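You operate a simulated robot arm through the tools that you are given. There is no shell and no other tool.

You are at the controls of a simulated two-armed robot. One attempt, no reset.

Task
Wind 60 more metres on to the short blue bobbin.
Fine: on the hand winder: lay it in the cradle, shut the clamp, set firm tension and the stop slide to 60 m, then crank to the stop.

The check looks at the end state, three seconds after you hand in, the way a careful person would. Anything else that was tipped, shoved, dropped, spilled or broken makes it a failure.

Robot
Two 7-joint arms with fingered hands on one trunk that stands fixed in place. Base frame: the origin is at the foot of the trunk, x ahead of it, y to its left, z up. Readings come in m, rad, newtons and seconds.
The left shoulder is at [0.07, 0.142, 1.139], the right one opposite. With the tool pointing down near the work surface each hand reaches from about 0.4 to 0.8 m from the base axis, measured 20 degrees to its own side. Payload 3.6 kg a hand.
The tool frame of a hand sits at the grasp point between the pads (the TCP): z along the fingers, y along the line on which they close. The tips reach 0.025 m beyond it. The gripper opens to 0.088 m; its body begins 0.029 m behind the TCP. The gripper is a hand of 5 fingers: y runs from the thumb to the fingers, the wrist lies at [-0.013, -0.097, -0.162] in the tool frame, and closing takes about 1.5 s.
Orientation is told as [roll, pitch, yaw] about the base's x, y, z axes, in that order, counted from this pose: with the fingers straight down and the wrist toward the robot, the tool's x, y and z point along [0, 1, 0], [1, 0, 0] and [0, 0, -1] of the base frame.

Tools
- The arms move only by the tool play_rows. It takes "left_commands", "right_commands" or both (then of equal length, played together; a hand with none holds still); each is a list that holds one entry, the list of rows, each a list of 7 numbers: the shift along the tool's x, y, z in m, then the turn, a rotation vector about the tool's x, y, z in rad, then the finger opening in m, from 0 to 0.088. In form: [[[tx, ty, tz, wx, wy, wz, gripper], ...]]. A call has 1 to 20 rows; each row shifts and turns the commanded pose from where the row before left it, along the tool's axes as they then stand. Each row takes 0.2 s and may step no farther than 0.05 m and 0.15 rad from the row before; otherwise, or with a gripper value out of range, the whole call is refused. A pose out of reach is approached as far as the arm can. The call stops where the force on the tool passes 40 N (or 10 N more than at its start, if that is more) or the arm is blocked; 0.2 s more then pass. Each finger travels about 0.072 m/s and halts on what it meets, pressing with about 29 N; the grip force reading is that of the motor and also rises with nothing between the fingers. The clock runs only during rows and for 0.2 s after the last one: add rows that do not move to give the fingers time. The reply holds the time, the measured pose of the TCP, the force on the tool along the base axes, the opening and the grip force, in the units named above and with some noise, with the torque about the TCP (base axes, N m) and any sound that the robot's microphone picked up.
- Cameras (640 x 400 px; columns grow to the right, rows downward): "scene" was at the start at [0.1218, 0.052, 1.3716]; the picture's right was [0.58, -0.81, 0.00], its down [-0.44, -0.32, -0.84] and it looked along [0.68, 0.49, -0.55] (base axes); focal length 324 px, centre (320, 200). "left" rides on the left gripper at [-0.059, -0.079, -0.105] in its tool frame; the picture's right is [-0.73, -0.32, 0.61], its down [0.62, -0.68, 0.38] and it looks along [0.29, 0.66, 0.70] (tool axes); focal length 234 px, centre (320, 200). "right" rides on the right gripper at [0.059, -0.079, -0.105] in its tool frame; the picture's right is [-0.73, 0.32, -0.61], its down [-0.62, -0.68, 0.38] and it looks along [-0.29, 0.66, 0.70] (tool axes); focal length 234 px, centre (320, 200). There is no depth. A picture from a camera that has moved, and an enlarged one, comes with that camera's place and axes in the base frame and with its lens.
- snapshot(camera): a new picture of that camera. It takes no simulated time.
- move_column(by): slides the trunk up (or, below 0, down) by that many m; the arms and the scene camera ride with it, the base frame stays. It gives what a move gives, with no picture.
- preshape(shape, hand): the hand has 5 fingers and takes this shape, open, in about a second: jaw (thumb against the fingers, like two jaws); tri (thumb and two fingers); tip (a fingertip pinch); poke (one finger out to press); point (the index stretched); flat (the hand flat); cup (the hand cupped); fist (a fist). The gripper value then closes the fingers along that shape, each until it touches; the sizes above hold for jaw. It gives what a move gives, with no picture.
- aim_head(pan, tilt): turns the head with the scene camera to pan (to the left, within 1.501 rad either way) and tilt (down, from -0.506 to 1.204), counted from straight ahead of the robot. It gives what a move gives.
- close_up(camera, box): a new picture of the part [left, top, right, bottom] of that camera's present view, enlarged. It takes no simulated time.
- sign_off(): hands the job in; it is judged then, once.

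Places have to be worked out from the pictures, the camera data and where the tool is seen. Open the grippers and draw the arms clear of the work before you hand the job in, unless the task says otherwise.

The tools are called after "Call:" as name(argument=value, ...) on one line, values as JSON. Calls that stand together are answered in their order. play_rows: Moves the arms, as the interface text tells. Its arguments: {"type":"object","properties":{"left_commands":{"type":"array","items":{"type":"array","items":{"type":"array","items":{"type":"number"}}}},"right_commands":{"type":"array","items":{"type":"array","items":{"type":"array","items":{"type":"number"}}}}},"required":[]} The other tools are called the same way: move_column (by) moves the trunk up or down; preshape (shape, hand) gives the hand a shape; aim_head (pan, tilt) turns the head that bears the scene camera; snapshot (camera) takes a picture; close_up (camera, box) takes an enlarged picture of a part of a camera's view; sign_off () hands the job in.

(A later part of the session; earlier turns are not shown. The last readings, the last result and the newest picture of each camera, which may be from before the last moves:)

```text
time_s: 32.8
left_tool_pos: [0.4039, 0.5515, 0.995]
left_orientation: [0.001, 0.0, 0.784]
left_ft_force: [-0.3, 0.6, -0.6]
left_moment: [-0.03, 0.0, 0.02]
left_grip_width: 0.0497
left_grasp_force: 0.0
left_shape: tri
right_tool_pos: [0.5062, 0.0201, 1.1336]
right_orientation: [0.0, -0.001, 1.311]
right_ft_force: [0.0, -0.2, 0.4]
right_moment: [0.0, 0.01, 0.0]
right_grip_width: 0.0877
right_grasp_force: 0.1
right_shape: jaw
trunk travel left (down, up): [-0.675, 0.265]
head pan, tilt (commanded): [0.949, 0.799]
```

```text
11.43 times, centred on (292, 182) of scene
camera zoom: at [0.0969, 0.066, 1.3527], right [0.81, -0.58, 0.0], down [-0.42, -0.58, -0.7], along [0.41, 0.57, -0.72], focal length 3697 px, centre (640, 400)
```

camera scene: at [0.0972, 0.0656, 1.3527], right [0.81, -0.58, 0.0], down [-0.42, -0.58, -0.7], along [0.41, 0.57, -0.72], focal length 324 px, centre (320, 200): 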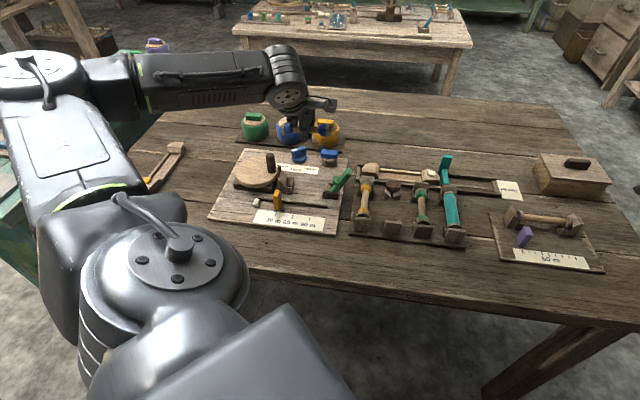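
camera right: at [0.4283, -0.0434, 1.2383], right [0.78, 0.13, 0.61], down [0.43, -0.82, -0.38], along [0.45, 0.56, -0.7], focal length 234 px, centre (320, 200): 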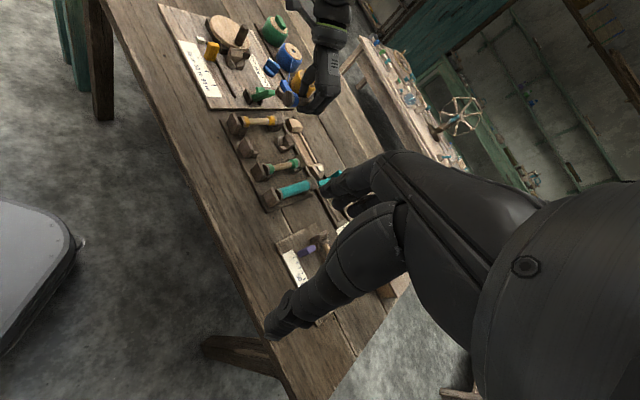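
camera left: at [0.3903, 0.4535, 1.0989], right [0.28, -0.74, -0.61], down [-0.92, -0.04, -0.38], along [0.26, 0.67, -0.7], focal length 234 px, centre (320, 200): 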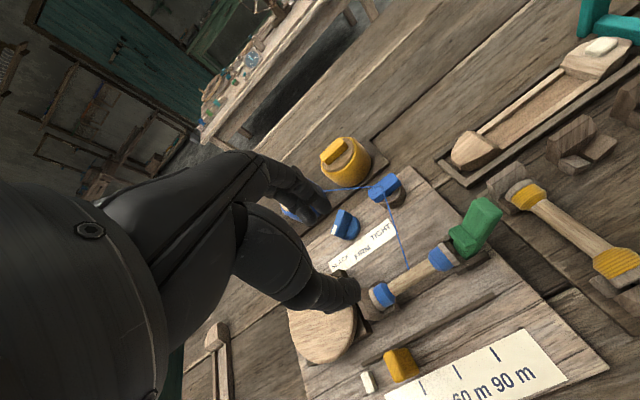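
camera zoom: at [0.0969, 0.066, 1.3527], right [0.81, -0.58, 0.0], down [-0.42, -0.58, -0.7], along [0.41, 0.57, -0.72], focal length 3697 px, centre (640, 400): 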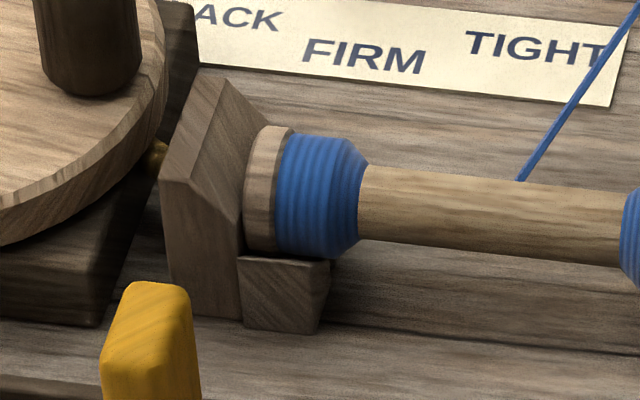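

The lever leans about 31° away from the bobbin, pivoting in the tail bracket. I plan to pinch its front and back faces, so the pinch axis matches its pivot axis, and swing it over. The left camera can give me the lever's width and position.

Call:
close_up(camera="left", box=[420, 185, 520, 275])

Call:
close_up(camera="scene", box=[322, 160, 352, 190])

```text
4.44 times, centred on (470, 230) of left
camera zoom: at [0.3903, 0.4535, 1.0989], right [0.28, -0.74, -0.61], down [-0.92, -0.04, -0.38], along [0.26, 0.67, -0.7], focal length 1041 px, centre (-347, 67)
```

zoom: 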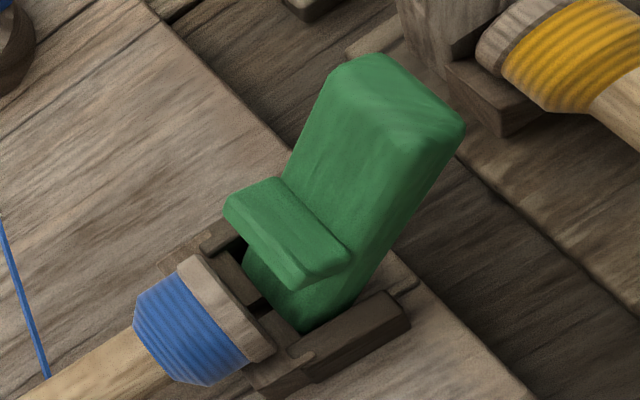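

```text
13.33 times, centred on (337, 175) of scene
camera zoom: at [0.0969, 0.066, 1.3527], right [0.81, -0.58, 0.0], down [-0.42, -0.58, -0.7], along [0.41, 0.57, -0.72], focal length 4313 px, centre (93, 533)
```

zoom: 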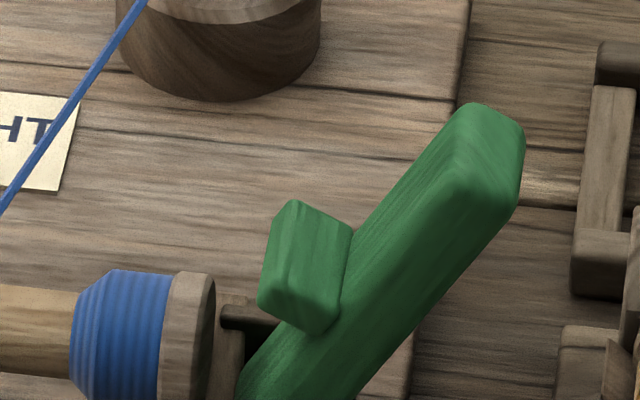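

The lever is about 20 mm wide, centred at r≈0.677, with its centreline running from (s -0.038, z 0.803) to (s -0.004, z 0.868). I'll move over it with a 0.06 opening and come down to z≈0.90 for a check.

Call:
play_rows(left_commands=[[[-0.0315, 0.0005, 0, 0, 0, 0, 0.06], [-0.0315, 0.0005, 0, 0, 0, 0, 0.06], [-0.0315, 0.0005, 0, 0, 0, 0, 0.06], [0, 0, 0.03, 0, 0, 0, 0.06], [0, 0, 0.03, 0, 0, 0, 0.06], [0, 0, 0.03, 0, 0, 0, 0.06], [0, 0, 0.005, 0, 0, 0, 0.06], [0, 0, 0, 0, 0, 0, 0.06]]])

Call:
close_up(camera="scene", box=[270, 120, 370, 210])

Call:
close_up(camera="left", box=[220, 110, 440, 330])

Call:
close_up(camera="right", box=[215, 30, 305, 110])

```text
time_s: 34.6
left_tool_pos: [0.4702, 0.4894, 0.8994]
left_orientation: [0.001, 0.001, 0.785]
left_ft_force: [-0.5, 0.1, -0.5]
left_moment: [-0.01, -0.04, -0.02]
left_grip_width: 0.0598
left_grasp_force: 0.1
left_shape: tri
left hand out of reach, approached as far as the arm can: row 3
right_tool_pos: [0.5069, 0.0186, 1.1328]
right_orientation: [0.001, 0.0, 1.311]
right_ft_force: [0.3, 0.1, 0.9]
right_moment: [0.01, -0.01, 0.01]
right_grip_width: 0.0878
right_grasp_force: 0.0
right_shape: jaw
trunk travel left (down, up): [-0.675, 0.265]
head pan, tilt (commanded): [0.949, 0.799]
```

```text
4.44 times, centred on (320, 165) of scene
camera zoom: at [0.0966, 0.0657, 1.3527], right [0.81, -0.58, 0.0], down [-0.42, -0.58, -0.7], along [0.41, 0.57, -0.72], focal length 1438 px, centre (320, 356)
```

zoom: 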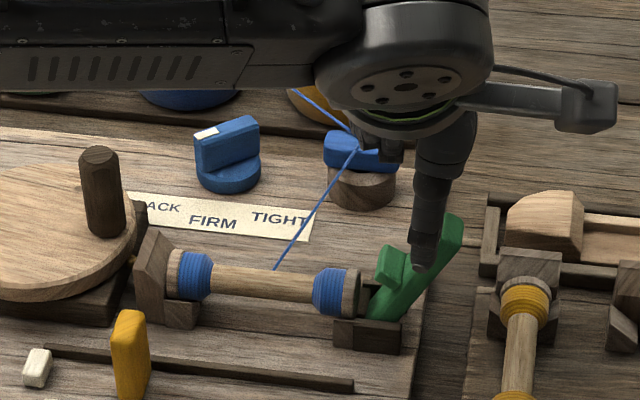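

```text
1.82 times, centred on (330, 220) of left
camera zoom: at [0.4555, 0.3909, 1.0033], right [0.28, -0.74, -0.61], down [-0.92, -0.04, -0.38], along [0.26, 0.67, -0.7], focal length 426 px, centre (302, 164)
```

zoom: 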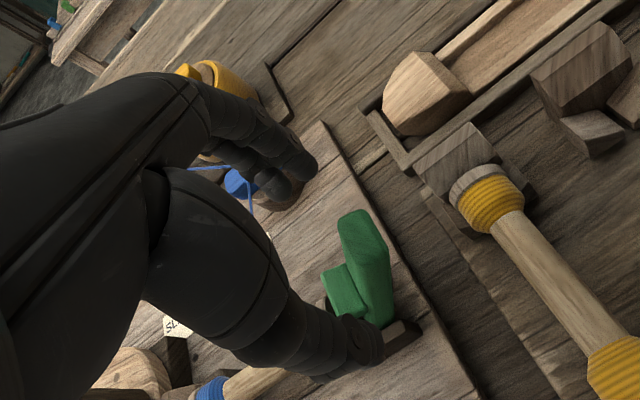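

```text
5.00 times, centred on (260, 70) of right
camera zoom: at [0.4282, -0.0433, 1.2382], right [0.78, 0.13, 0.61], down [0.43, -0.82, -0.38], along [0.45, 0.56, -0.7], focal length 1171 px, centre (620, 850)
```

zoom: 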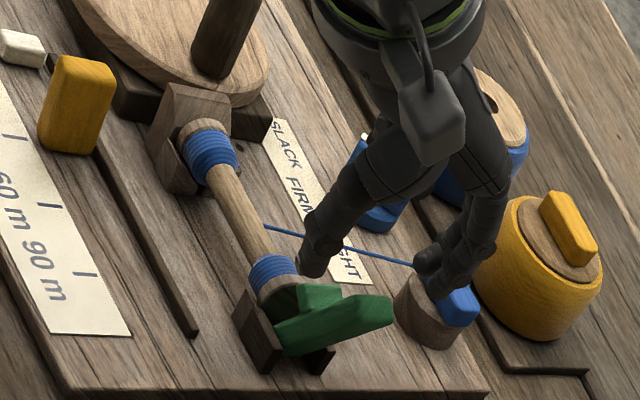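

The thumb and fingers straddle the lever (TCP at s≈-0.0136, r≈0.6785). I'll lower to z≈0.856 and close on the lever.

Call:
play_rows(left_commands=[[[0, 0, 0.015, 0, 0, 0, 0.06], [0, 0, 0.015, 0, 0, 0, 0.06], [0, 0, 0.013, 0, 0, 0, 0.06], [0, 0, 0, 0, 0, 0, 0.06]]])

Call:
close_up(camera="scene", box=[290, 130, 370, 210])

Call:
close_up(camera="left", box=[220, 110, 440, 330])

Call:
close_up(camera="right", box=[215, 30, 305, 110])

```text
time_s: 35.6
left_tool_pos: [0.471, 0.4896, 0.8562]
left_orientation: [0.0, 0.0, 0.785]
left_ft_force: [-0.6, -0.1, 0.3]
left_moment: [0.02, -0.02, -0.01]
left_grip_width: 0.0599
left_grasp_force: 0.0
left_shape: tri
right_tool_pos: [0.5058, 0.0192, 1.1339]
right_orientation: [0.0, -0.001, 1.309]
right_ft_force: [0.0, 0.7, 1.1]
right_moment: [-0.01, -0.02, -0.02]
right_grip_width: 0.0877
right_grasp_force: 0.1
right_shape: jaw
trunk travel left (down, up): [-0.675, 0.265]
head pan, tilt (commanded): [0.949, 0.799]
```

```text
5.00 times, centred on (330, 170) of scene
camera zoom: at [0.0964, 0.0656, 1.3527], right [0.81, -0.58, 0.0], down [-0.42, -0.58, -0.7], along [0.41, 0.57, -0.72], focal length 1617 px, centre (270, 350)
```

zoom: 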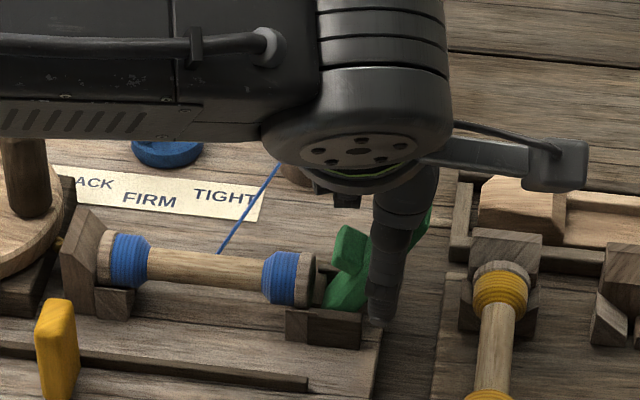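

```text
1.82 times, centred on (330, 220) of left
camera zoom: at [0.4558, 0.391, 0.9604], right [0.28, -0.74, -0.61], down [-0.92, -0.04, -0.38], along [0.26, 0.67, -0.7], focal length 426 px, centre (302, 164)
```

zoom: 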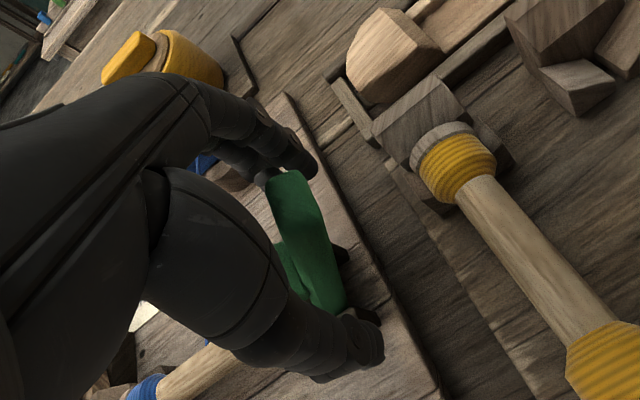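

```text
5.00 times, centred on (260, 70) of right
camera zoom: at [0.4281, -0.0434, 1.2383], right [0.78, 0.13, 0.61], down [0.43, -0.82, -0.38], along [0.45, 0.56, -0.7], focal length 1171 px, centre (620, 850)
```

zoom: 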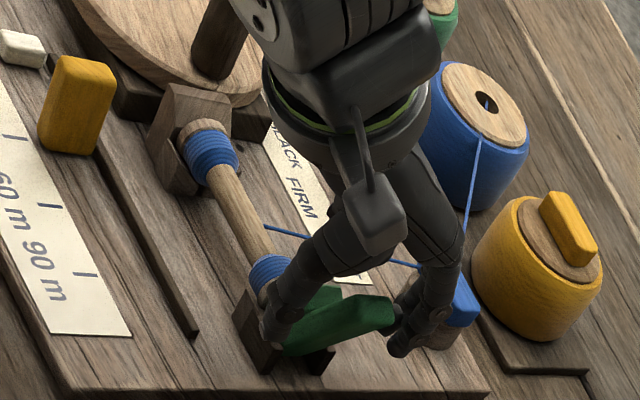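

The lever is between thumb and fingers. I'll close lightly on it.

Call:
play_rows(left_commands=[[[0, 0, 0, 0, 0, 0, 0.048], [0, 0, 0, 0, 0, 0, 0.036], [0, 0, 0, 0, 0, 0, 0.026], [0, 0, 0, 0, 0, 0, 0.02], [0, 0, 0, 0, 0, 0, 0.014], [0, 0, 0, 0, 0, 0, 0.014], [0, 0, 0, 0, 0, 0, 0.014]]])

Call:
close_up(camera="scene", box=[290, 130, 370, 210])

Call:
close_up(camera="right", box=[215, 30, 305, 110])

```text
time_s: 37.2
left_tool_pos: [0.4695, 0.4895, 0.8561]
left_orientation: [-0.001, -0.002, 0.785]
left_ft_force: [-2.7, -1.1, -0.5]
left_moment: [-0.09, 0.15, -0.03]
left_grip_width: 0.0167
left_grasp_force: 29.0
left_shape: tri
right_tool_pos: [0.5042, 0.0189, 1.1342]
right_orientation: [0.0, 0.0, 1.31]
right_ft_force: [0.3, -0.7, 0.2]
right_moment: [-0.01, -0.01, -0.02]
right_grip_width: 0.0878
right_grasp_force: 0.0
right_shape: jaw
trunk travel left (down, up): [-0.675, 0.265]
head pan, tilt (commanded): [0.949, 0.799]
```

```text
5.00 times, centred on (330, 170) of scene
camera zoom: at [0.0961, 0.0655, 1.3528], right [0.81, -0.58, 0.0], down [-0.42, -0.58, -0.7], along [0.41, 0.57, -0.72], focal length 1617 px, centre (270, 350)
```

zoom: 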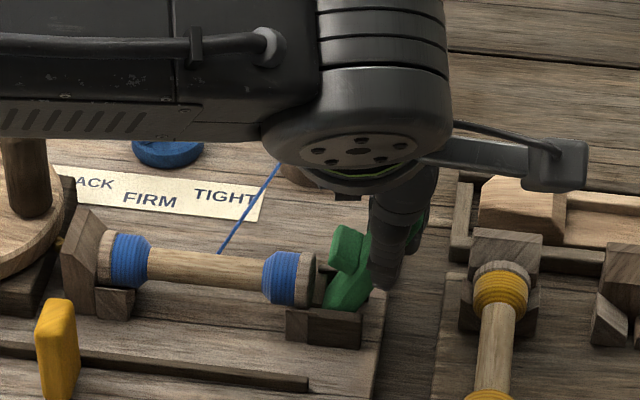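

```text
5.00 times, centred on (260, 70) of right
camera zoom: at [0.4278, -0.0435, 1.2384], right [0.78, 0.13, 0.61], down [0.43, -0.82, -0.38], along [0.45, 0.56, -0.7], focal length 1171 px, centre (620, 850)
```

zoom: 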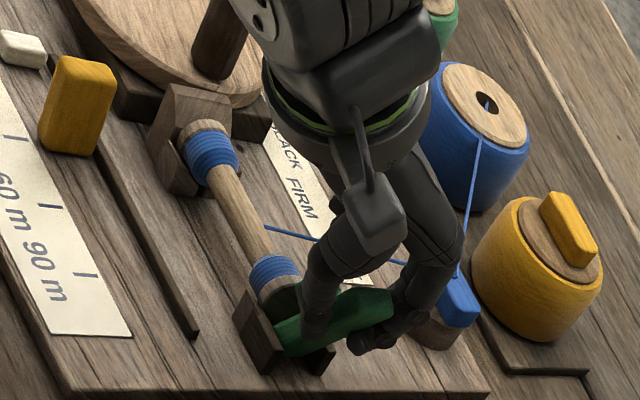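

Gripped at 0.0167 m. I'll swing it toward the bobbin along an arc about the pivot (s≈-0.038, z≈0.803), to upright first, watching the force.

Call:
play_rows(left_commands=[[[0.0057, 0, -0.0022, 0, 0, 0, 0.014], [0.0058, 0, -0.0015, 0, 0, 0, 0.014], [0.006, 0, -0.001, 0, 0, 0, 0.014], [0.0061, 0, -0.0003, 0, 0, 0, 0.014], [0, 0, 0, 0, 0, 0, 0.014]]])

Call:
close_up(camera="scene", box=[280, 130, 360, 210])

Call:
close_up(camera="right", box=[215, 30, 305, 110])

```text
time_s: 38.4
left_tool_pos: [0.4555, 0.5031, 0.8632]
left_orientation: [0.001, 0.001, 0.782]
left_ft_force: [2.8, -18.6, -5.2]
left_moment: [-0.51, -0.05, -0.16]
left_grip_width: 0.0159
left_grasp_force: 28.5
left_shape: tri
right_tool_pos: [0.5063, 0.0149, 1.1318]
right_orientation: [0.002, -0.002, 1.31]
right_ft_force: [0.8, -0.2, -0.2]
right_moment: [0.0, 0.0, 0.0]
right_grip_width: 0.0876
right_grasp_force: 0.0
right_shape: jaw
trunk travel left (down, up): [-0.675, 0.265]
head pan, tilt (commanded): [0.949, 0.799]
```

```text
5.00 times, centred on (320, 170) of scene
camera zoom: at [0.0977, 0.0627, 1.3527], right [0.81, -0.58, 0.0], down [-0.42, -0.58, -0.7], along [0.41, 0.57, -0.72], focal length 1617 px, centre (320, 350)
```

zoom: 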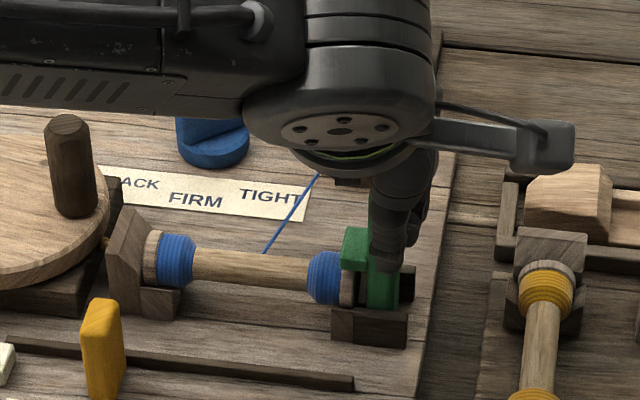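

```text
5.00 times, centred on (260, 70) of right
camera zoom: at [0.4291, -0.0464, 1.2377], right [0.79, 0.12, 0.61], down [0.43, -0.82, -0.39], along [0.45, 0.56, -0.7], focal length 1171 px, centre (620, 850)
```

zoom: 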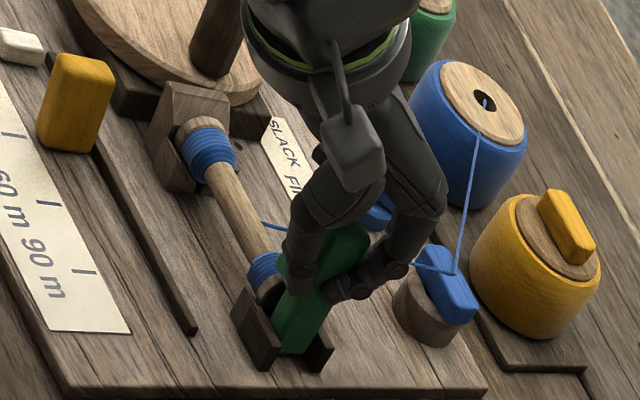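

The lever is now upright with its nub against the bobbin's tail flange and about 19 N of resistance, so it's at or near shut. Closer look before pressing a little further.

Call:
close_up(camera="scene", box=[312, 165, 348, 202])

Call:
close_up(camera="left", box=[250, 150, 400, 300])

```text
10.81 times, centred on (330, 184) of scene
camera zoom: at [0.0977, 0.0627, 1.3527], right [0.81, -0.58, 0.0], down [-0.42, -0.58, -0.7], along [0.41, 0.57, -0.72], focal length 3497 px, centre (212, 378)
```

zoom: 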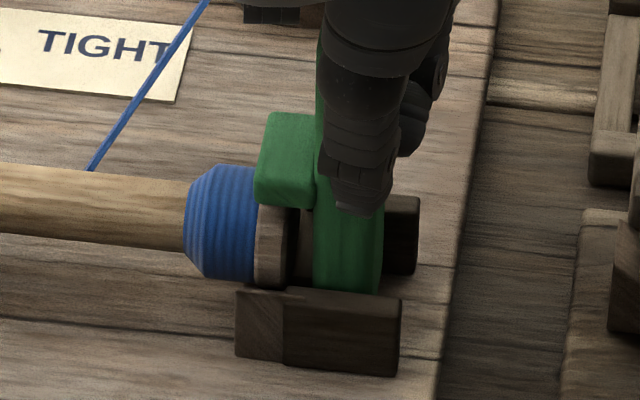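

```text
2.67 times, centred on (325, 225) of left
camera zoom: at [0.4402, 0.4048, 0.9667], right [0.28, -0.74, -0.61], down [-0.92, -0.04, -0.38], along [0.26, 0.67, -0.7], focal length 624 px, centre (307, 133)
```

zoom: 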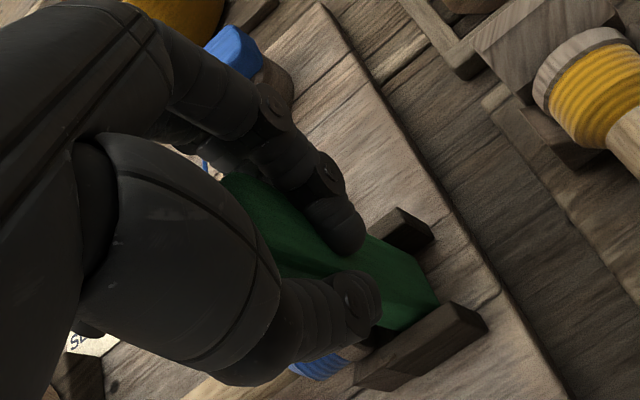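

The lever is vertical with the nub lying over the flange, which looks like the shut stop. I'll nudge 3 mm more to confirm it's at the limit.

Call:
play_rows(left_commands=[[[0.0015, 0, 0, 0, 0, 0, 0.014], [0.0015, 0, 0, 0, 0, 0, 0.014], [0, 0, 0, 0, 0, 0, 0.014]]])

Call:
close_up(camera="scene", box=[312, 165, 348, 202])

```text
time_s: 39.2
left_tool_pos: [0.4546, 0.5033, 0.8631]
left_orientation: [0.001, 0.0, 0.782]
left_ft_force: [13.4, -31.7, -8.6]
left_moment: [-0.77, -0.29, -0.21]
left_grip_width: 0.0153
left_grasp_force: 28.7
left_shape: tri
right_tool_pos: [0.5088, 0.0143, 1.132]
right_orientation: [0.002, -0.003, 1.31]
right_ft_force: [0.5, -0.3, -0.3]
right_moment: [-0.03, 0.01, -0.01]
right_grip_width: 0.088
right_grasp_force: 0.0
right_shape: jaw
trunk travel left (down, up): [-0.675, 0.265]
head pan, tilt (commanded): [0.949, 0.799]
```

```text
10.81 times, centred on (330, 184) of scene
camera zoom: at [0.1004, 0.0601, 1.3527], right [0.81, -0.58, -0.01], down [-0.42, -0.58, -0.7], along [0.4, 0.57, -0.72], focal length 3497 px, centre (212, 378)
```

zoom: 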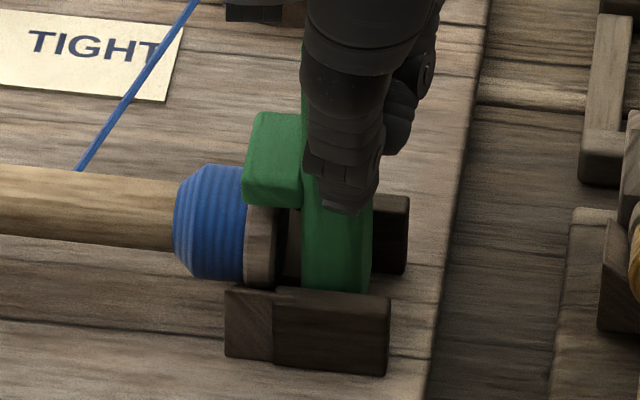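

Force rose to 34 N with no movement, so the lever is fully shut at upright. I'll ease back most of the pressure, then open the fingers and lift away.

Call:
play_rows(left_commands=[[[-0.0025, 0, 0, 0, 0, 0, 0.014], [-0.0025, 0, 0, 0, 0, 0, 0.014], [0, 0, 0, 0, 0, 0, 0.018], [0, 0, 0, 0, 0, 0, 0.024], [0, 0, 0, 0, 0, 0, 0.034], [0, 0, 0, 0, 0, 0, 0.044], [0, 0, 0, 0, 0, 0, 0.052], [0, 0, 0, 0, 0, 0, 0.056], [0, 0, 0, 0, 0, 0, 0.056]]])

Call:
close_up(camera="scene", box=[300, 150, 356, 206])

Call:
close_up(camera="right", box=[215, 30, 305, 110])

```text
time_s: 41.2
left_tool_pos: [0.4558, 0.5059, 0.8627]
left_orientation: [0.001, 0.0, 0.784]
left_ft_force: [1.0, 0.2, 0.1]
left_moment: [0.03, -0.02, 0.04]
left_grip_width: 0.0555
left_grasp_force: 0.1
left_shape: tri
right_tool_pos: [0.506, 0.0176, 1.1342]
right_orientation: [0.0, 0.0, 1.312]
right_ft_force: [0.3, -0.6, 0.1]
right_moment: [0.03, 0.01, 0.03]
right_grip_width: 0.0873
right_grasp_force: 0.0
right_shape: jaw
trunk travel left (down, up): [-0.675, 0.265]
head pan, tilt (commanded): [0.949, 0.799]
```

```text
7.14 times, centred on (328, 178) of scene
camera zoom: at [0.0965, 0.0654, 1.3528], right [0.81, -0.58, 0.0], down [-0.42, -0.58, -0.7], along [0.41, 0.57, -0.72], focal length 2310 px, centre (263, 357)
```

zoom: 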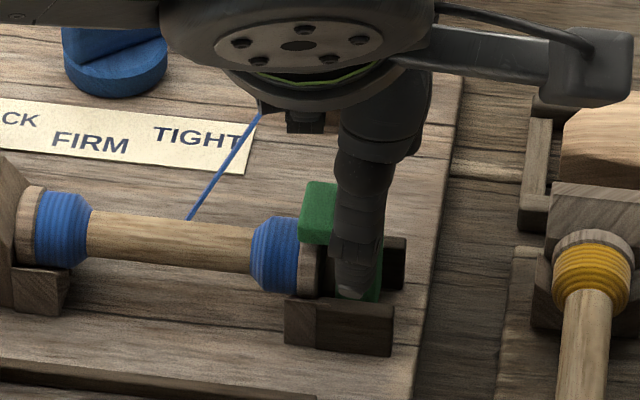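

```text
5.00 times, centred on (260, 70) of right
camera zoom: at [0.4281, -0.0436, 1.2383], right [0.78, 0.13, 0.61], down [0.43, -0.82, -0.38], along [0.45, 0.56, -0.7], focal length 1171 px, centre (620, 850)
```

zoom: 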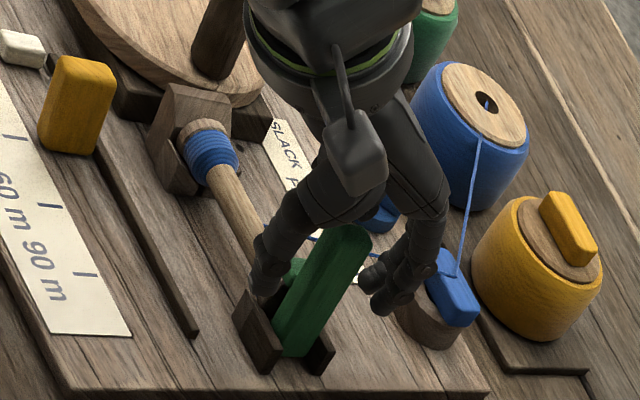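

The lever stays upright and shut after release. I'll lift straight up clear of it.

Call:
play_rows(left_commands=[[[0, 0, -0.01, 0, 0, 0, 0.056], [0, 0, -0.02, 0, 0, 0, 0.056], [0, 0, -0.03, 0, 0, 0, 0.056], [0, 0, -0.03, 0, 0, 0, 0.056], [0, 0, -0.03, 0, 0, 0, 0.056], [0.04, 0, 0, 0, 0, 0, 0.056], [0.04, 0, 0, 0, 0, 0, 0.056], [0, 0, 0, 0, 0, 0, 0.056]]])

Call:
close_up(camera="scene", box=[200, 140, 360, 240])

Call:
close_up(camera="right", box=[180, 10, 320, 110])

```text
time_s: 43.0
left_tool_pos: [0.399, 0.5646, 0.9793]
left_orientation: [0.001, 0.001, 0.787]
left_ft_force: [0.3, 0.2, -0.8]
left_moment: [-0.01, -0.03, 0.01]
left_grip_width: 0.0555
left_grasp_force: 0.0
left_shape: tri
right_tool_pos: [0.5058, 0.0185, 1.133]
right_orientation: [0.0, -0.001, 1.31]
right_ft_force: [-0.6, 0.5, 0.8]
right_moment: [0.01, -0.02, 0.0]
right_grip_width: 0.0878
right_grasp_force: 0.0
right_shape: jaw
trunk travel left (down, up): [-0.675, 0.265]
head pan, tilt (commanded): [0.949, 0.799]
```

```text
4.00 times, centred on (280, 190) of scene
camera zoom: at [0.0973, 0.0657, 1.3527], right [0.81, -0.58, 0.0], down [-0.42, -0.58, -0.7], along [0.41, 0.57, -0.72], focal length 1294 px, centre (480, 240)
```

zoom: 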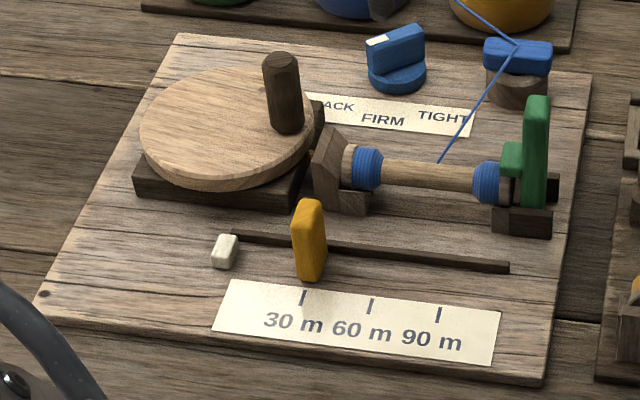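

```text
4.00 times, centred on (250, 60) of right
camera zoom: at [0.4288, -0.0433, 1.2379], right [0.79, 0.13, 0.61], down [0.43, -0.82, -0.38], along [0.45, 0.56, -0.7], focal length 937 px, centre (600, 760)
```

zoom: 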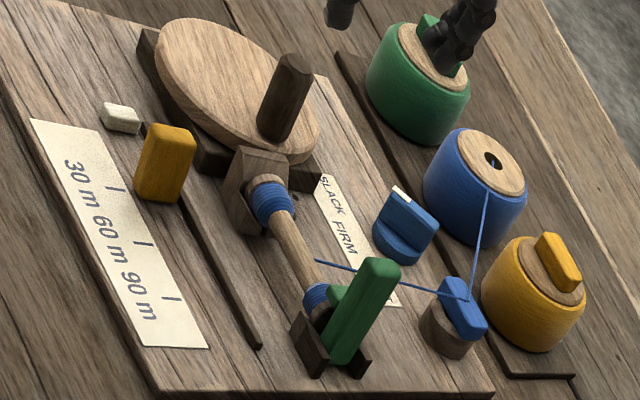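

Clamp is shut: lever upright, nub over the flange. Next the tension dial, which needs about +52° anticlockwise from above. I'll use a single finger to push the bar, so let me see the poke shape first.

Call:
preshape(shape="poke", hand="left")

Call:
snapshot(camera="left")

Call:
snapshot(camera="scene")

Call:
close_up(camera="right", box=[200, 0, 360, 100])

```text
time_s: 43.9
left_tool_pos: [0.4004, 0.5633, 0.9792]
left_orientation: [0.0, 0.001, 0.784]
left_ft_force: [0.4, 0.0, 0.4]
left_moment: [-0.01, 0.0, 0.0]
left_grip_width: 0.0
left_grasp_force: 0.1
left_shape: poke
right_tool_pos: [0.5071, 0.0188, 1.1336]
right_orientation: [0.001, 0.0, 1.309]
right_ft_force: [-0.1, 0.2, 0.4]
right_moment: [-0.04, 0.02, 0.0]
right_grip_width: 0.0876
right_grasp_force: 0.0
right_shape: jaw
trunk travel left (down, up): [-0.675, 0.265]
head pan, tilt (commanded): [0.949, 0.799]
```

```text
taken
camera left: at [0.3845, 0.465, 1.0841], right [0.28, -0.74, -0.61], down [-0.92, -0.04, -0.38], along [0.26, 0.67, -0.7], focal length 234 px, centre (320, 200)
```

left: 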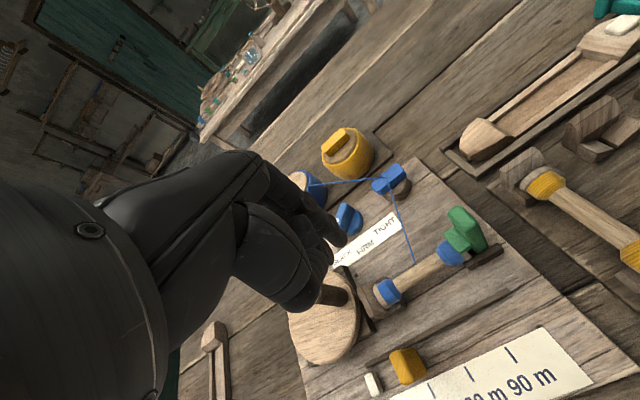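

```text
taken
camera scene: at [0.0964, 0.0657, 1.3527], right [0.81, -0.58, 0.0], down [-0.42, -0.58, -0.7], along [0.41, 0.57, -0.72], focal length 324 px, centre (320, 200)
```

scene: 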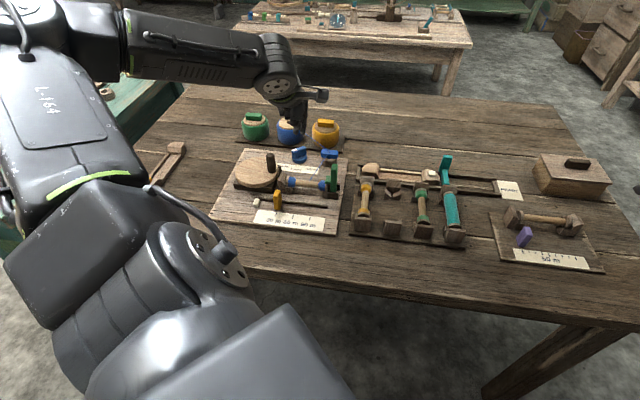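

```text
4.00 times, centred on (280, 50) of right
camera zoom: at [0.4281, -0.0433, 1.2383], right [0.78, 0.13, 0.61], down [0.43, -0.82, -0.38], along [0.45, 0.56, -0.7], focal length 937 px, centre (480, 800)
```

zoom: 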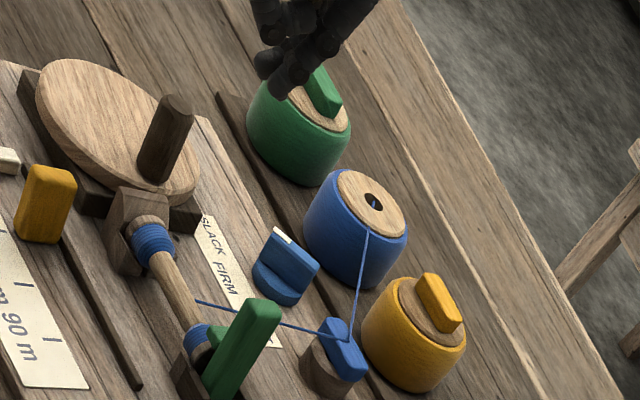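

The index points down with the others curled. I'll zoom on the fingertip from both cameras to locate it relative to the TCP.

Call:
close_up(camera="scene", box=[265, 75, 335, 145])

Call:
close_up(camera="left", box=[260, 180, 380, 320])

Call:
close_up(camera="right", box=[250, 0, 330, 50])

```text
5.71 times, centred on (300, 110) of scene
camera zoom: at [0.0964, 0.0657, 1.3527], right [0.81, -0.58, 0.0], down [-0.42, -0.58, -0.7], along [0.41, 0.57, -0.72], focal length 1848 px, centre (434, 714)
```

zoom: 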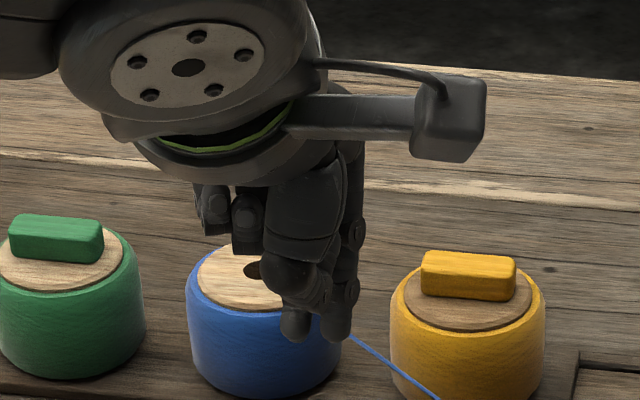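

```text
2.86 times, centred on (320, 250) of left
camera zoom: at [0.3845, 0.465, 1.0841], right [0.28, -0.74, -0.61], down [-0.92, -0.04, -0.38], along [0.26, 0.67, -0.7], focal length 669 px, centre (320, 57)
```

zoom: 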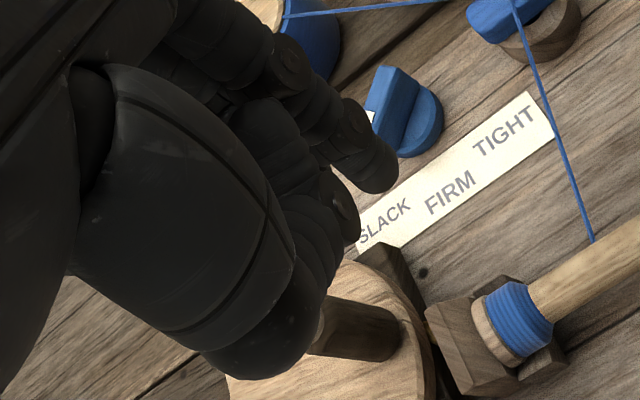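

```text
8.00 times, centred on (290, 25) of right
camera zoom: at [0.4281, -0.0433, 1.2383], right [0.78, 0.13, 0.61], down [0.43, -0.82, -0.38], along [0.45, 0.56, -0.7], focal length 1873 px, centre (560, 1600)
```

zoom: 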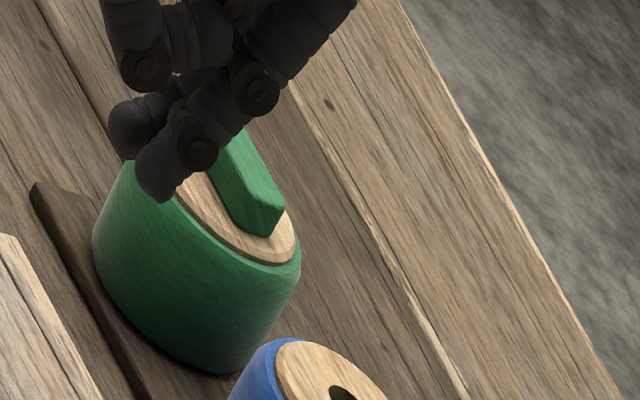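

The index tip sits about 3 cm below the TCP, with the thumb tip trailing on the +x side. So I'll push the marked end of the bar from its far-left side toward the robot. Moving the hand to hover beyond the dial first.

Call:
play_rows(left_commands=[[[0.0158, 0.029, 0.01, 0, 0, 0, 0.0], [0.0158, 0.029, 0.01, 0, 0, 0, 0.0], [0.0158, 0.029, 0.01, 0, 0, 0, 0.0], [0.0158, 0.029, 0.01, 0, 0, 0, 0.0], [0, 0, 0.02, 0, 0, 0, 0.0], [0, 0, 0, 0, 0, 0, 0.0]]])

Call:
close_up(camera="scene", box=[260, 80, 350, 180])

Call:
close_up(camera="right", box=[220, 0, 320, 80])

Call:
close_up(camera="left", box=[260, 160, 400, 300])

```text
time_s: 45.3
left_tool_pos: [0.4366, 0.6884, 0.9211]
left_orientation: [0.0, -0.002, 0.782]
left_ft_force: [0.4, -0.5, -0.5]
left_moment: [0.03, -0.03, 0.0]
left_grip_width: 0.0
left_grasp_force: 0.0
left_shape: poke
right_tool_pos: [0.5064, 0.0177, 1.1337]
right_orientation: [0.0, -0.001, 1.311]
right_ft_force: [0.7, -0.2, -0.9]
right_moment: [0.01, 0.01, 0.0]
right_grip_width: 0.0876
right_grasp_force: 0.0
right_shape: jaw
trunk travel left (down, up): [-0.675, 0.265]
head pan, tilt (commanded): [0.949, 0.799]
```

```text
4.00 times, centred on (305, 130) of scene
camera zoom: at [0.0964, 0.0656, 1.3528], right [0.81, -0.58, 0.0], down [-0.42, -0.58, -0.7], along [0.41, 0.57, -0.72], focal length 1294 px, centre (380, 480)
```

zoom: 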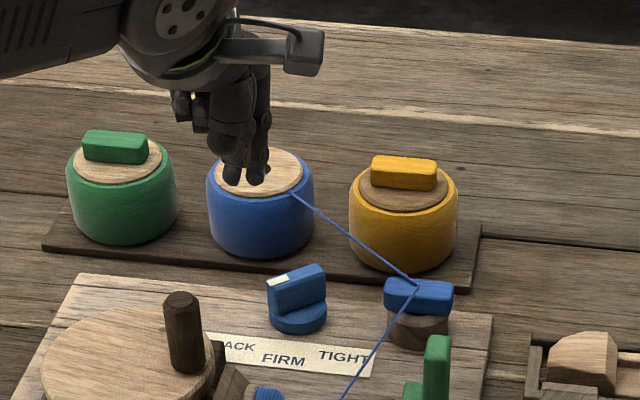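

```text
5.00 times, centred on (270, 40) of right
camera zoom: at [0.428, -0.0434, 1.2383], right [0.78, 0.13, 0.61], down [0.43, -0.82, -0.38], along [0.45, 0.56, -0.7], focal length 1171 px, centre (570, 1000)
```

zoom: 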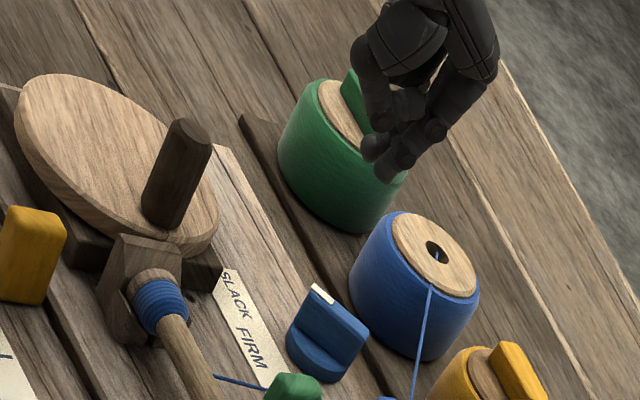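

```text
2.86 times, centred on (330, 230) of left
camera zoom: at [0.4223, 0.5897, 1.0248], right [0.28, -0.74, -0.61], down [-0.92, -0.04, -0.38], along [0.26, 0.67, -0.7], focal length 669 px, centre (291, 114)
```

zoom: 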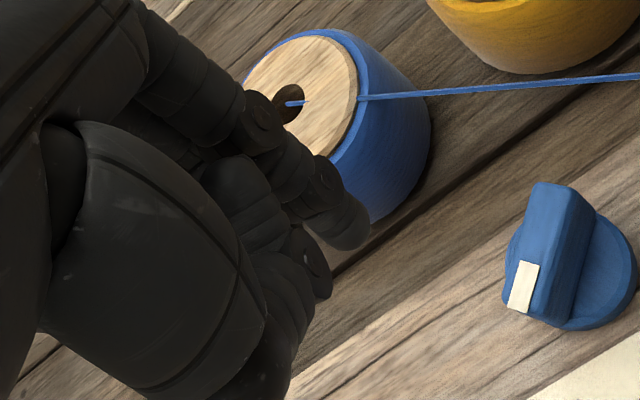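

The left view shows the dial clearly: bar centre (0.459, 0.666), bar angle about -7.5°, and the fingertip near (0.445, 0.685). I'll shift back a bit for clearance and lower the fingertip beside the marked end to z≈0.813.

Call:
play_rows(left_commands=[[[0.0026, 0.0068, 0, 0, 0, 0, 0.0], [0, 0, 0.03, 0, 0, 0, 0.0], [0, 0, 0.03, 0, 0, 0, 0.0], [0, 0, 0.012, 0, 0, 0, 0.0], [0, 0, 0, 0, 0, 0, 0.0]]])

Call:
close_up(camera="scene", box=[265, 110, 335, 180])

Call:
close_up(camera="right", box=[220, 10, 310, 90])

Call:
close_up(camera="left", box=[260, 160, 400, 300])

```text
time_s: 46.5
left_tool_pos: [0.4401, 0.6944, 0.8485]
left_orientation: [0.0, 0.0, 0.788]
left_ft_force: [0.1, 0.9, 0.8]
left_moment: [-0.02, 0.0, 0.0]
left_grip_width: 0.0
left_grasp_force: 0.1
left_shape: poke
right_tool_pos: [0.5058, 0.0186, 1.1346]
right_orientation: [0.001, 0.0, 1.312]
right_ft_force: [0.1, 0.8, 0.7]
right_moment: [0.0, 0.04, -0.02]
right_grip_width: 0.088
right_grasp_force: 0.1
right_shape: jaw
trunk travel left (down, up): [-0.675, 0.265]
head pan, tilt (commanded): [0.949, 0.799]
```

```text
5.71 times, centred on (300, 145) of scene
camera zoom: at [0.0964, 0.0657, 1.3527], right [0.81, -0.58, 0.0], down [-0.42, -0.58, -0.7], along [0.41, 0.57, -0.72], focal length 1848 px, centre (434, 514)
```

zoom: 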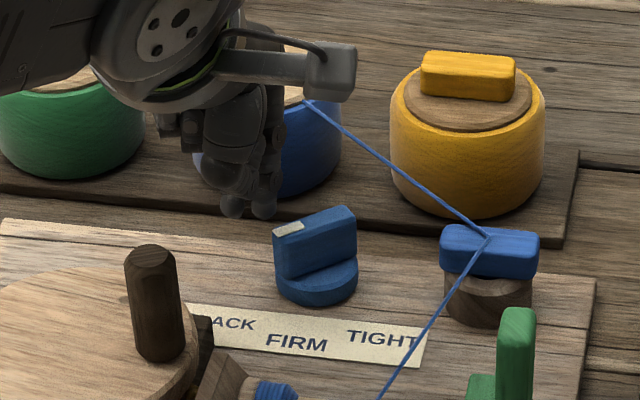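

```text
5.00 times, centred on (265, 50) of right
camera zoom: at [0.4281, -0.0433, 1.2383], right [0.78, 0.13, 0.61], down [0.43, -0.82, -0.38], along [0.45, 0.56, -0.7], focal length 1171 px, centre (595, 950)
```

zoom: 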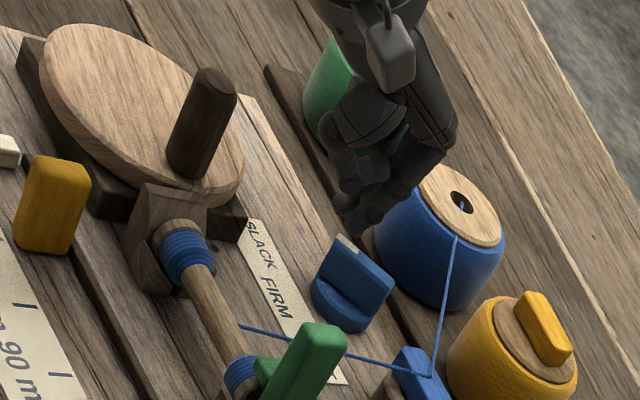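

```text
2.86 times, centred on (330, 230) of left
camera zoom: at [0.4246, 0.5957, 0.9524], right [0.28, -0.74, -0.61], down [-0.92, -0.04, -0.38], along [0.26, 0.67, -0.7], focal length 669 px, centre (291, 114)
```

zoom: 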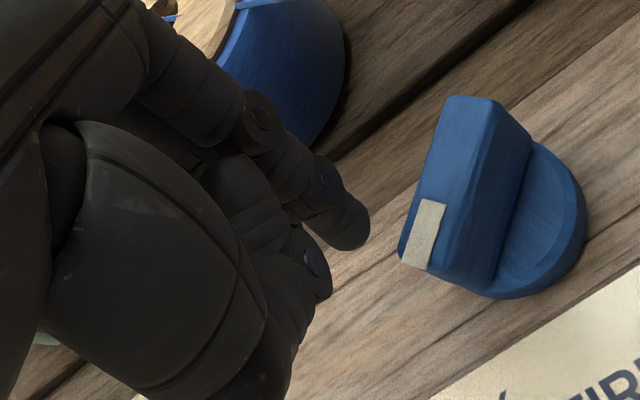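

The fingertip is beside the marked end with clearance. I'll lower it 7 mm and push toward the robot to begin turning the dial, then check.

Call:
play_rows(left_commands=[[[0, 0, 0.007, 0, 0, 0, 0.0], [-0.0022, -0.0032, 0, 0, 0, 0, 0.0], [-0.0022, -0.0032, 0, 0, 0, 0, 0.0], [-0.0021, -0.0031, 0, 0, 0, 0, 0.0], [-0.0005, -0.0047, 0, 0, 0, 0, 0.0], [0, 0, 0, 0, 0, 0, 0.0]]])

Call:
close_up(camera="scene", box=[265, 110, 335, 180])

Call:
close_up(camera="left", box=[260, 160, 400, 300])

Call:
close_up(camera="right", box=[220, 10, 310, 90])

```text
time_s: 47.9
left_tool_pos: [0.4347, 0.6791, 0.8422]
left_orientation: [0.0, 0.002, 0.783]
left_ft_force: [0.9, 0.6, -0.2]
left_moment: [0.02, 0.02, 0.02]
left_grip_width: 0.0
left_grasp_force: 0.1
left_shape: poke
right_tool_pos: [0.5064, 0.0184, 1.1332]
right_orientation: [0.001, -0.001, 1.311]
right_ft_force: [-0.5, -0.4, -0.1]
right_moment: [0.0, 0.0, 0.01]
right_grip_width: 0.0878
right_grasp_force: 0.1
right_shape: jaw
trunk travel left (down, up): [-0.675, 0.265]
head pan, tilt (commanded): [0.949, 0.799]
```

```text
5.71 times, centred on (300, 145) of scene
camera zoom: at [0.0966, 0.0661, 1.3527], right [0.81, -0.58, 0.0], down [-0.42, -0.58, -0.7], along [0.41, 0.57, -0.72], focal length 1848 px, centre (434, 514)
```

zoom: 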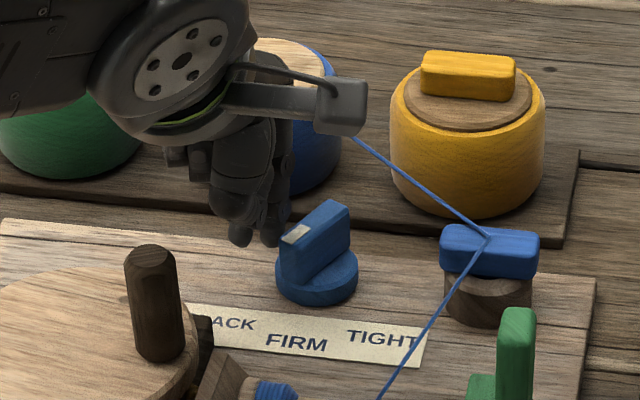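

```text
2.86 times, centred on (330, 230) of left
camera zoom: at [0.4199, 0.5817, 0.9462], right [0.28, -0.74, -0.61], down [-0.92, -0.04, -0.38], along [0.26, 0.67, -0.7], focal length 669 px, centre (291, 114)
```

zoom: 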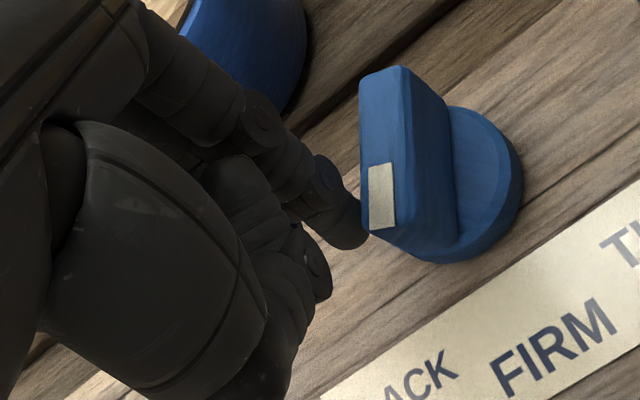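

```text
5.00 times, centred on (265, 50) of right
camera zoom: at [0.4282, -0.043, 1.2382], right [0.78, 0.13, 0.61], down [0.43, -0.82, -0.38], along [0.45, 0.56, -0.7], focal length 1171 px, centre (595, 950)
```

zoom: 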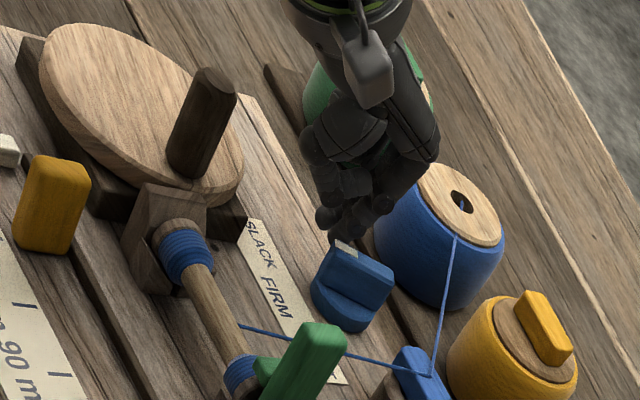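

It turns easily with about 1 N. I'll continue the push in small steps along the arc.

Call:
play_rows(left_commands=[[[-0.0008, -0.0028, 0, 0, 0, 0, 0.0], [-0.0012, -0.0028, 0, 0, 0, 0, 0.0], [0, 0, 0, 0, 0, 0, 0.0]]])

Call:
close_up(camera="scene", box=[275, 130, 335, 180])

Call:
close_up(camera="left", box=[280, 140, 420, 280])

```text
time_s: 48.7
left_tool_pos: [0.4322, 0.6759, 0.842]
left_orientation: [0.001, 0.0, 0.787]
left_ft_force: [-0.4, 0.4, 0.0]
left_moment: [0.0, 0.0, -0.02]
left_grip_width: 0.0
left_grasp_force: 0.1
left_shape: poke
right_tool_pos: [0.505, 0.0183, 1.1341]
right_orientation: [0.0, 0.001, 1.311]
right_ft_force: [0.7, 0.6, 0.0]
right_moment: [-0.03, -0.02, 0.03]
right_grip_width: 0.0878
right_grasp_force: 0.0
right_shape: jaw
trunk travel left (down, up): [-0.675, 0.265]
head pan, tilt (commanded): [0.949, 0.799]
```

```text
8.00 times, centred on (305, 155) of scene
camera zoom: at [0.0965, 0.066, 1.3527], right [0.81, -0.58, 0.0], down [-0.42, -0.58, -0.7], along [0.41, 0.57, -0.72], focal length 2588 px, centre (440, 560)
```

zoom: 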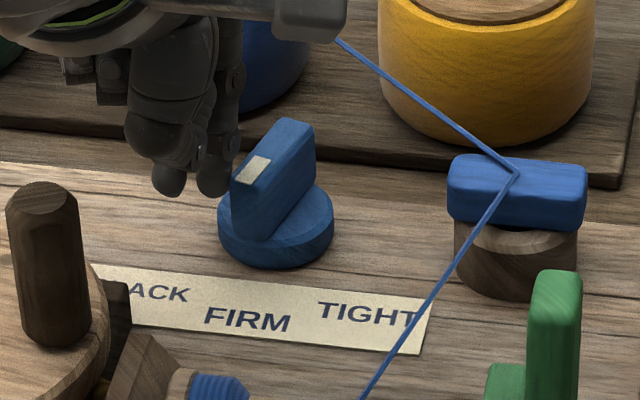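

```text
2.86 times, centred on (350, 210) of left
camera zoom: at [0.417, 0.5767, 0.9462], right [0.28, -0.74, -0.61], down [-0.92, -0.04, -0.38], along [0.26, 0.67, -0.7], focal length 669 px, centre (234, 171)
```

zoom: 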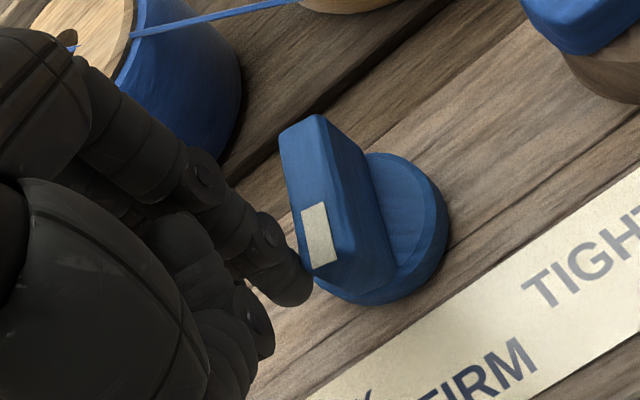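

The bar is now at about 27°; the target is 45° (mark straight at FIRM). I need about 6 mm more, so I'll go 4 mm and look.

Call:
play_rows(left_commands=[[[-0.0013, -0.0018, 0, 0, 0, 0, 0.0], [-0.0013, -0.0017, 0, 0, 0, 0, 0.0], [0, 0, 0, 0, 0, 0, 0.0]]])

Call:
close_up(camera="scene", box=[275, 130, 335, 180])

Call:
close_up(camera="left", box=[280, 140, 420, 280])

```text
time_s: 49.5
left_tool_pos: [0.4305, 0.6712, 0.8419]
left_orientation: [0.0, -0.001, 0.785]
left_ft_force: [0.1, 0.3, -0.7]
left_moment: [0.01, 0.03, 0.0]
left_grip_width: 0.0
left_grasp_force: 0.0
left_shape: poke
right_tool_pos: [0.5054, 0.0192, 1.1343]
right_orientation: [-0.001, 0.0, 1.312]
right_ft_force: [-0.8, -1.0, 0.1]
right_moment: [0.02, 0.03, -0.01]
right_grip_width: 0.0877
right_grasp_force: 0.1
right_shape: jaw
trunk travel left (down, up): [-0.675, 0.265]
head pan, tilt (commanded): [0.949, 0.799]
```

```text
8.00 times, centred on (305, 155) of scene
camera zoom: at [0.0965, 0.066, 1.3527], right [0.81, -0.58, 0.0], down [-0.42, -0.58, -0.7], along [0.41, 0.57, -0.72], focal length 2588 px, centre (440, 560)
```

zoom: 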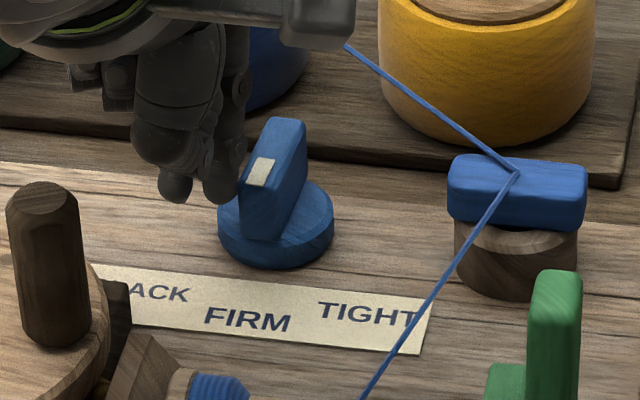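

```text
2.86 times, centred on (350, 210) of left
camera zoom: at [0.4166, 0.5722, 0.9466], right [0.28, -0.74, -0.61], down [-0.92, -0.04, -0.38], along [0.26, 0.67, -0.7], focal length 669 px, centre (234, 171)
```

zoom: 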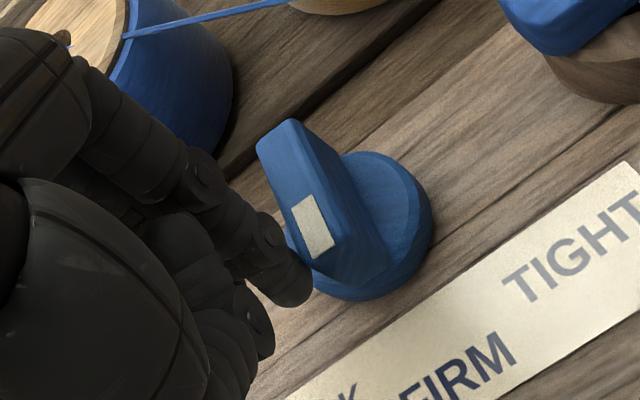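

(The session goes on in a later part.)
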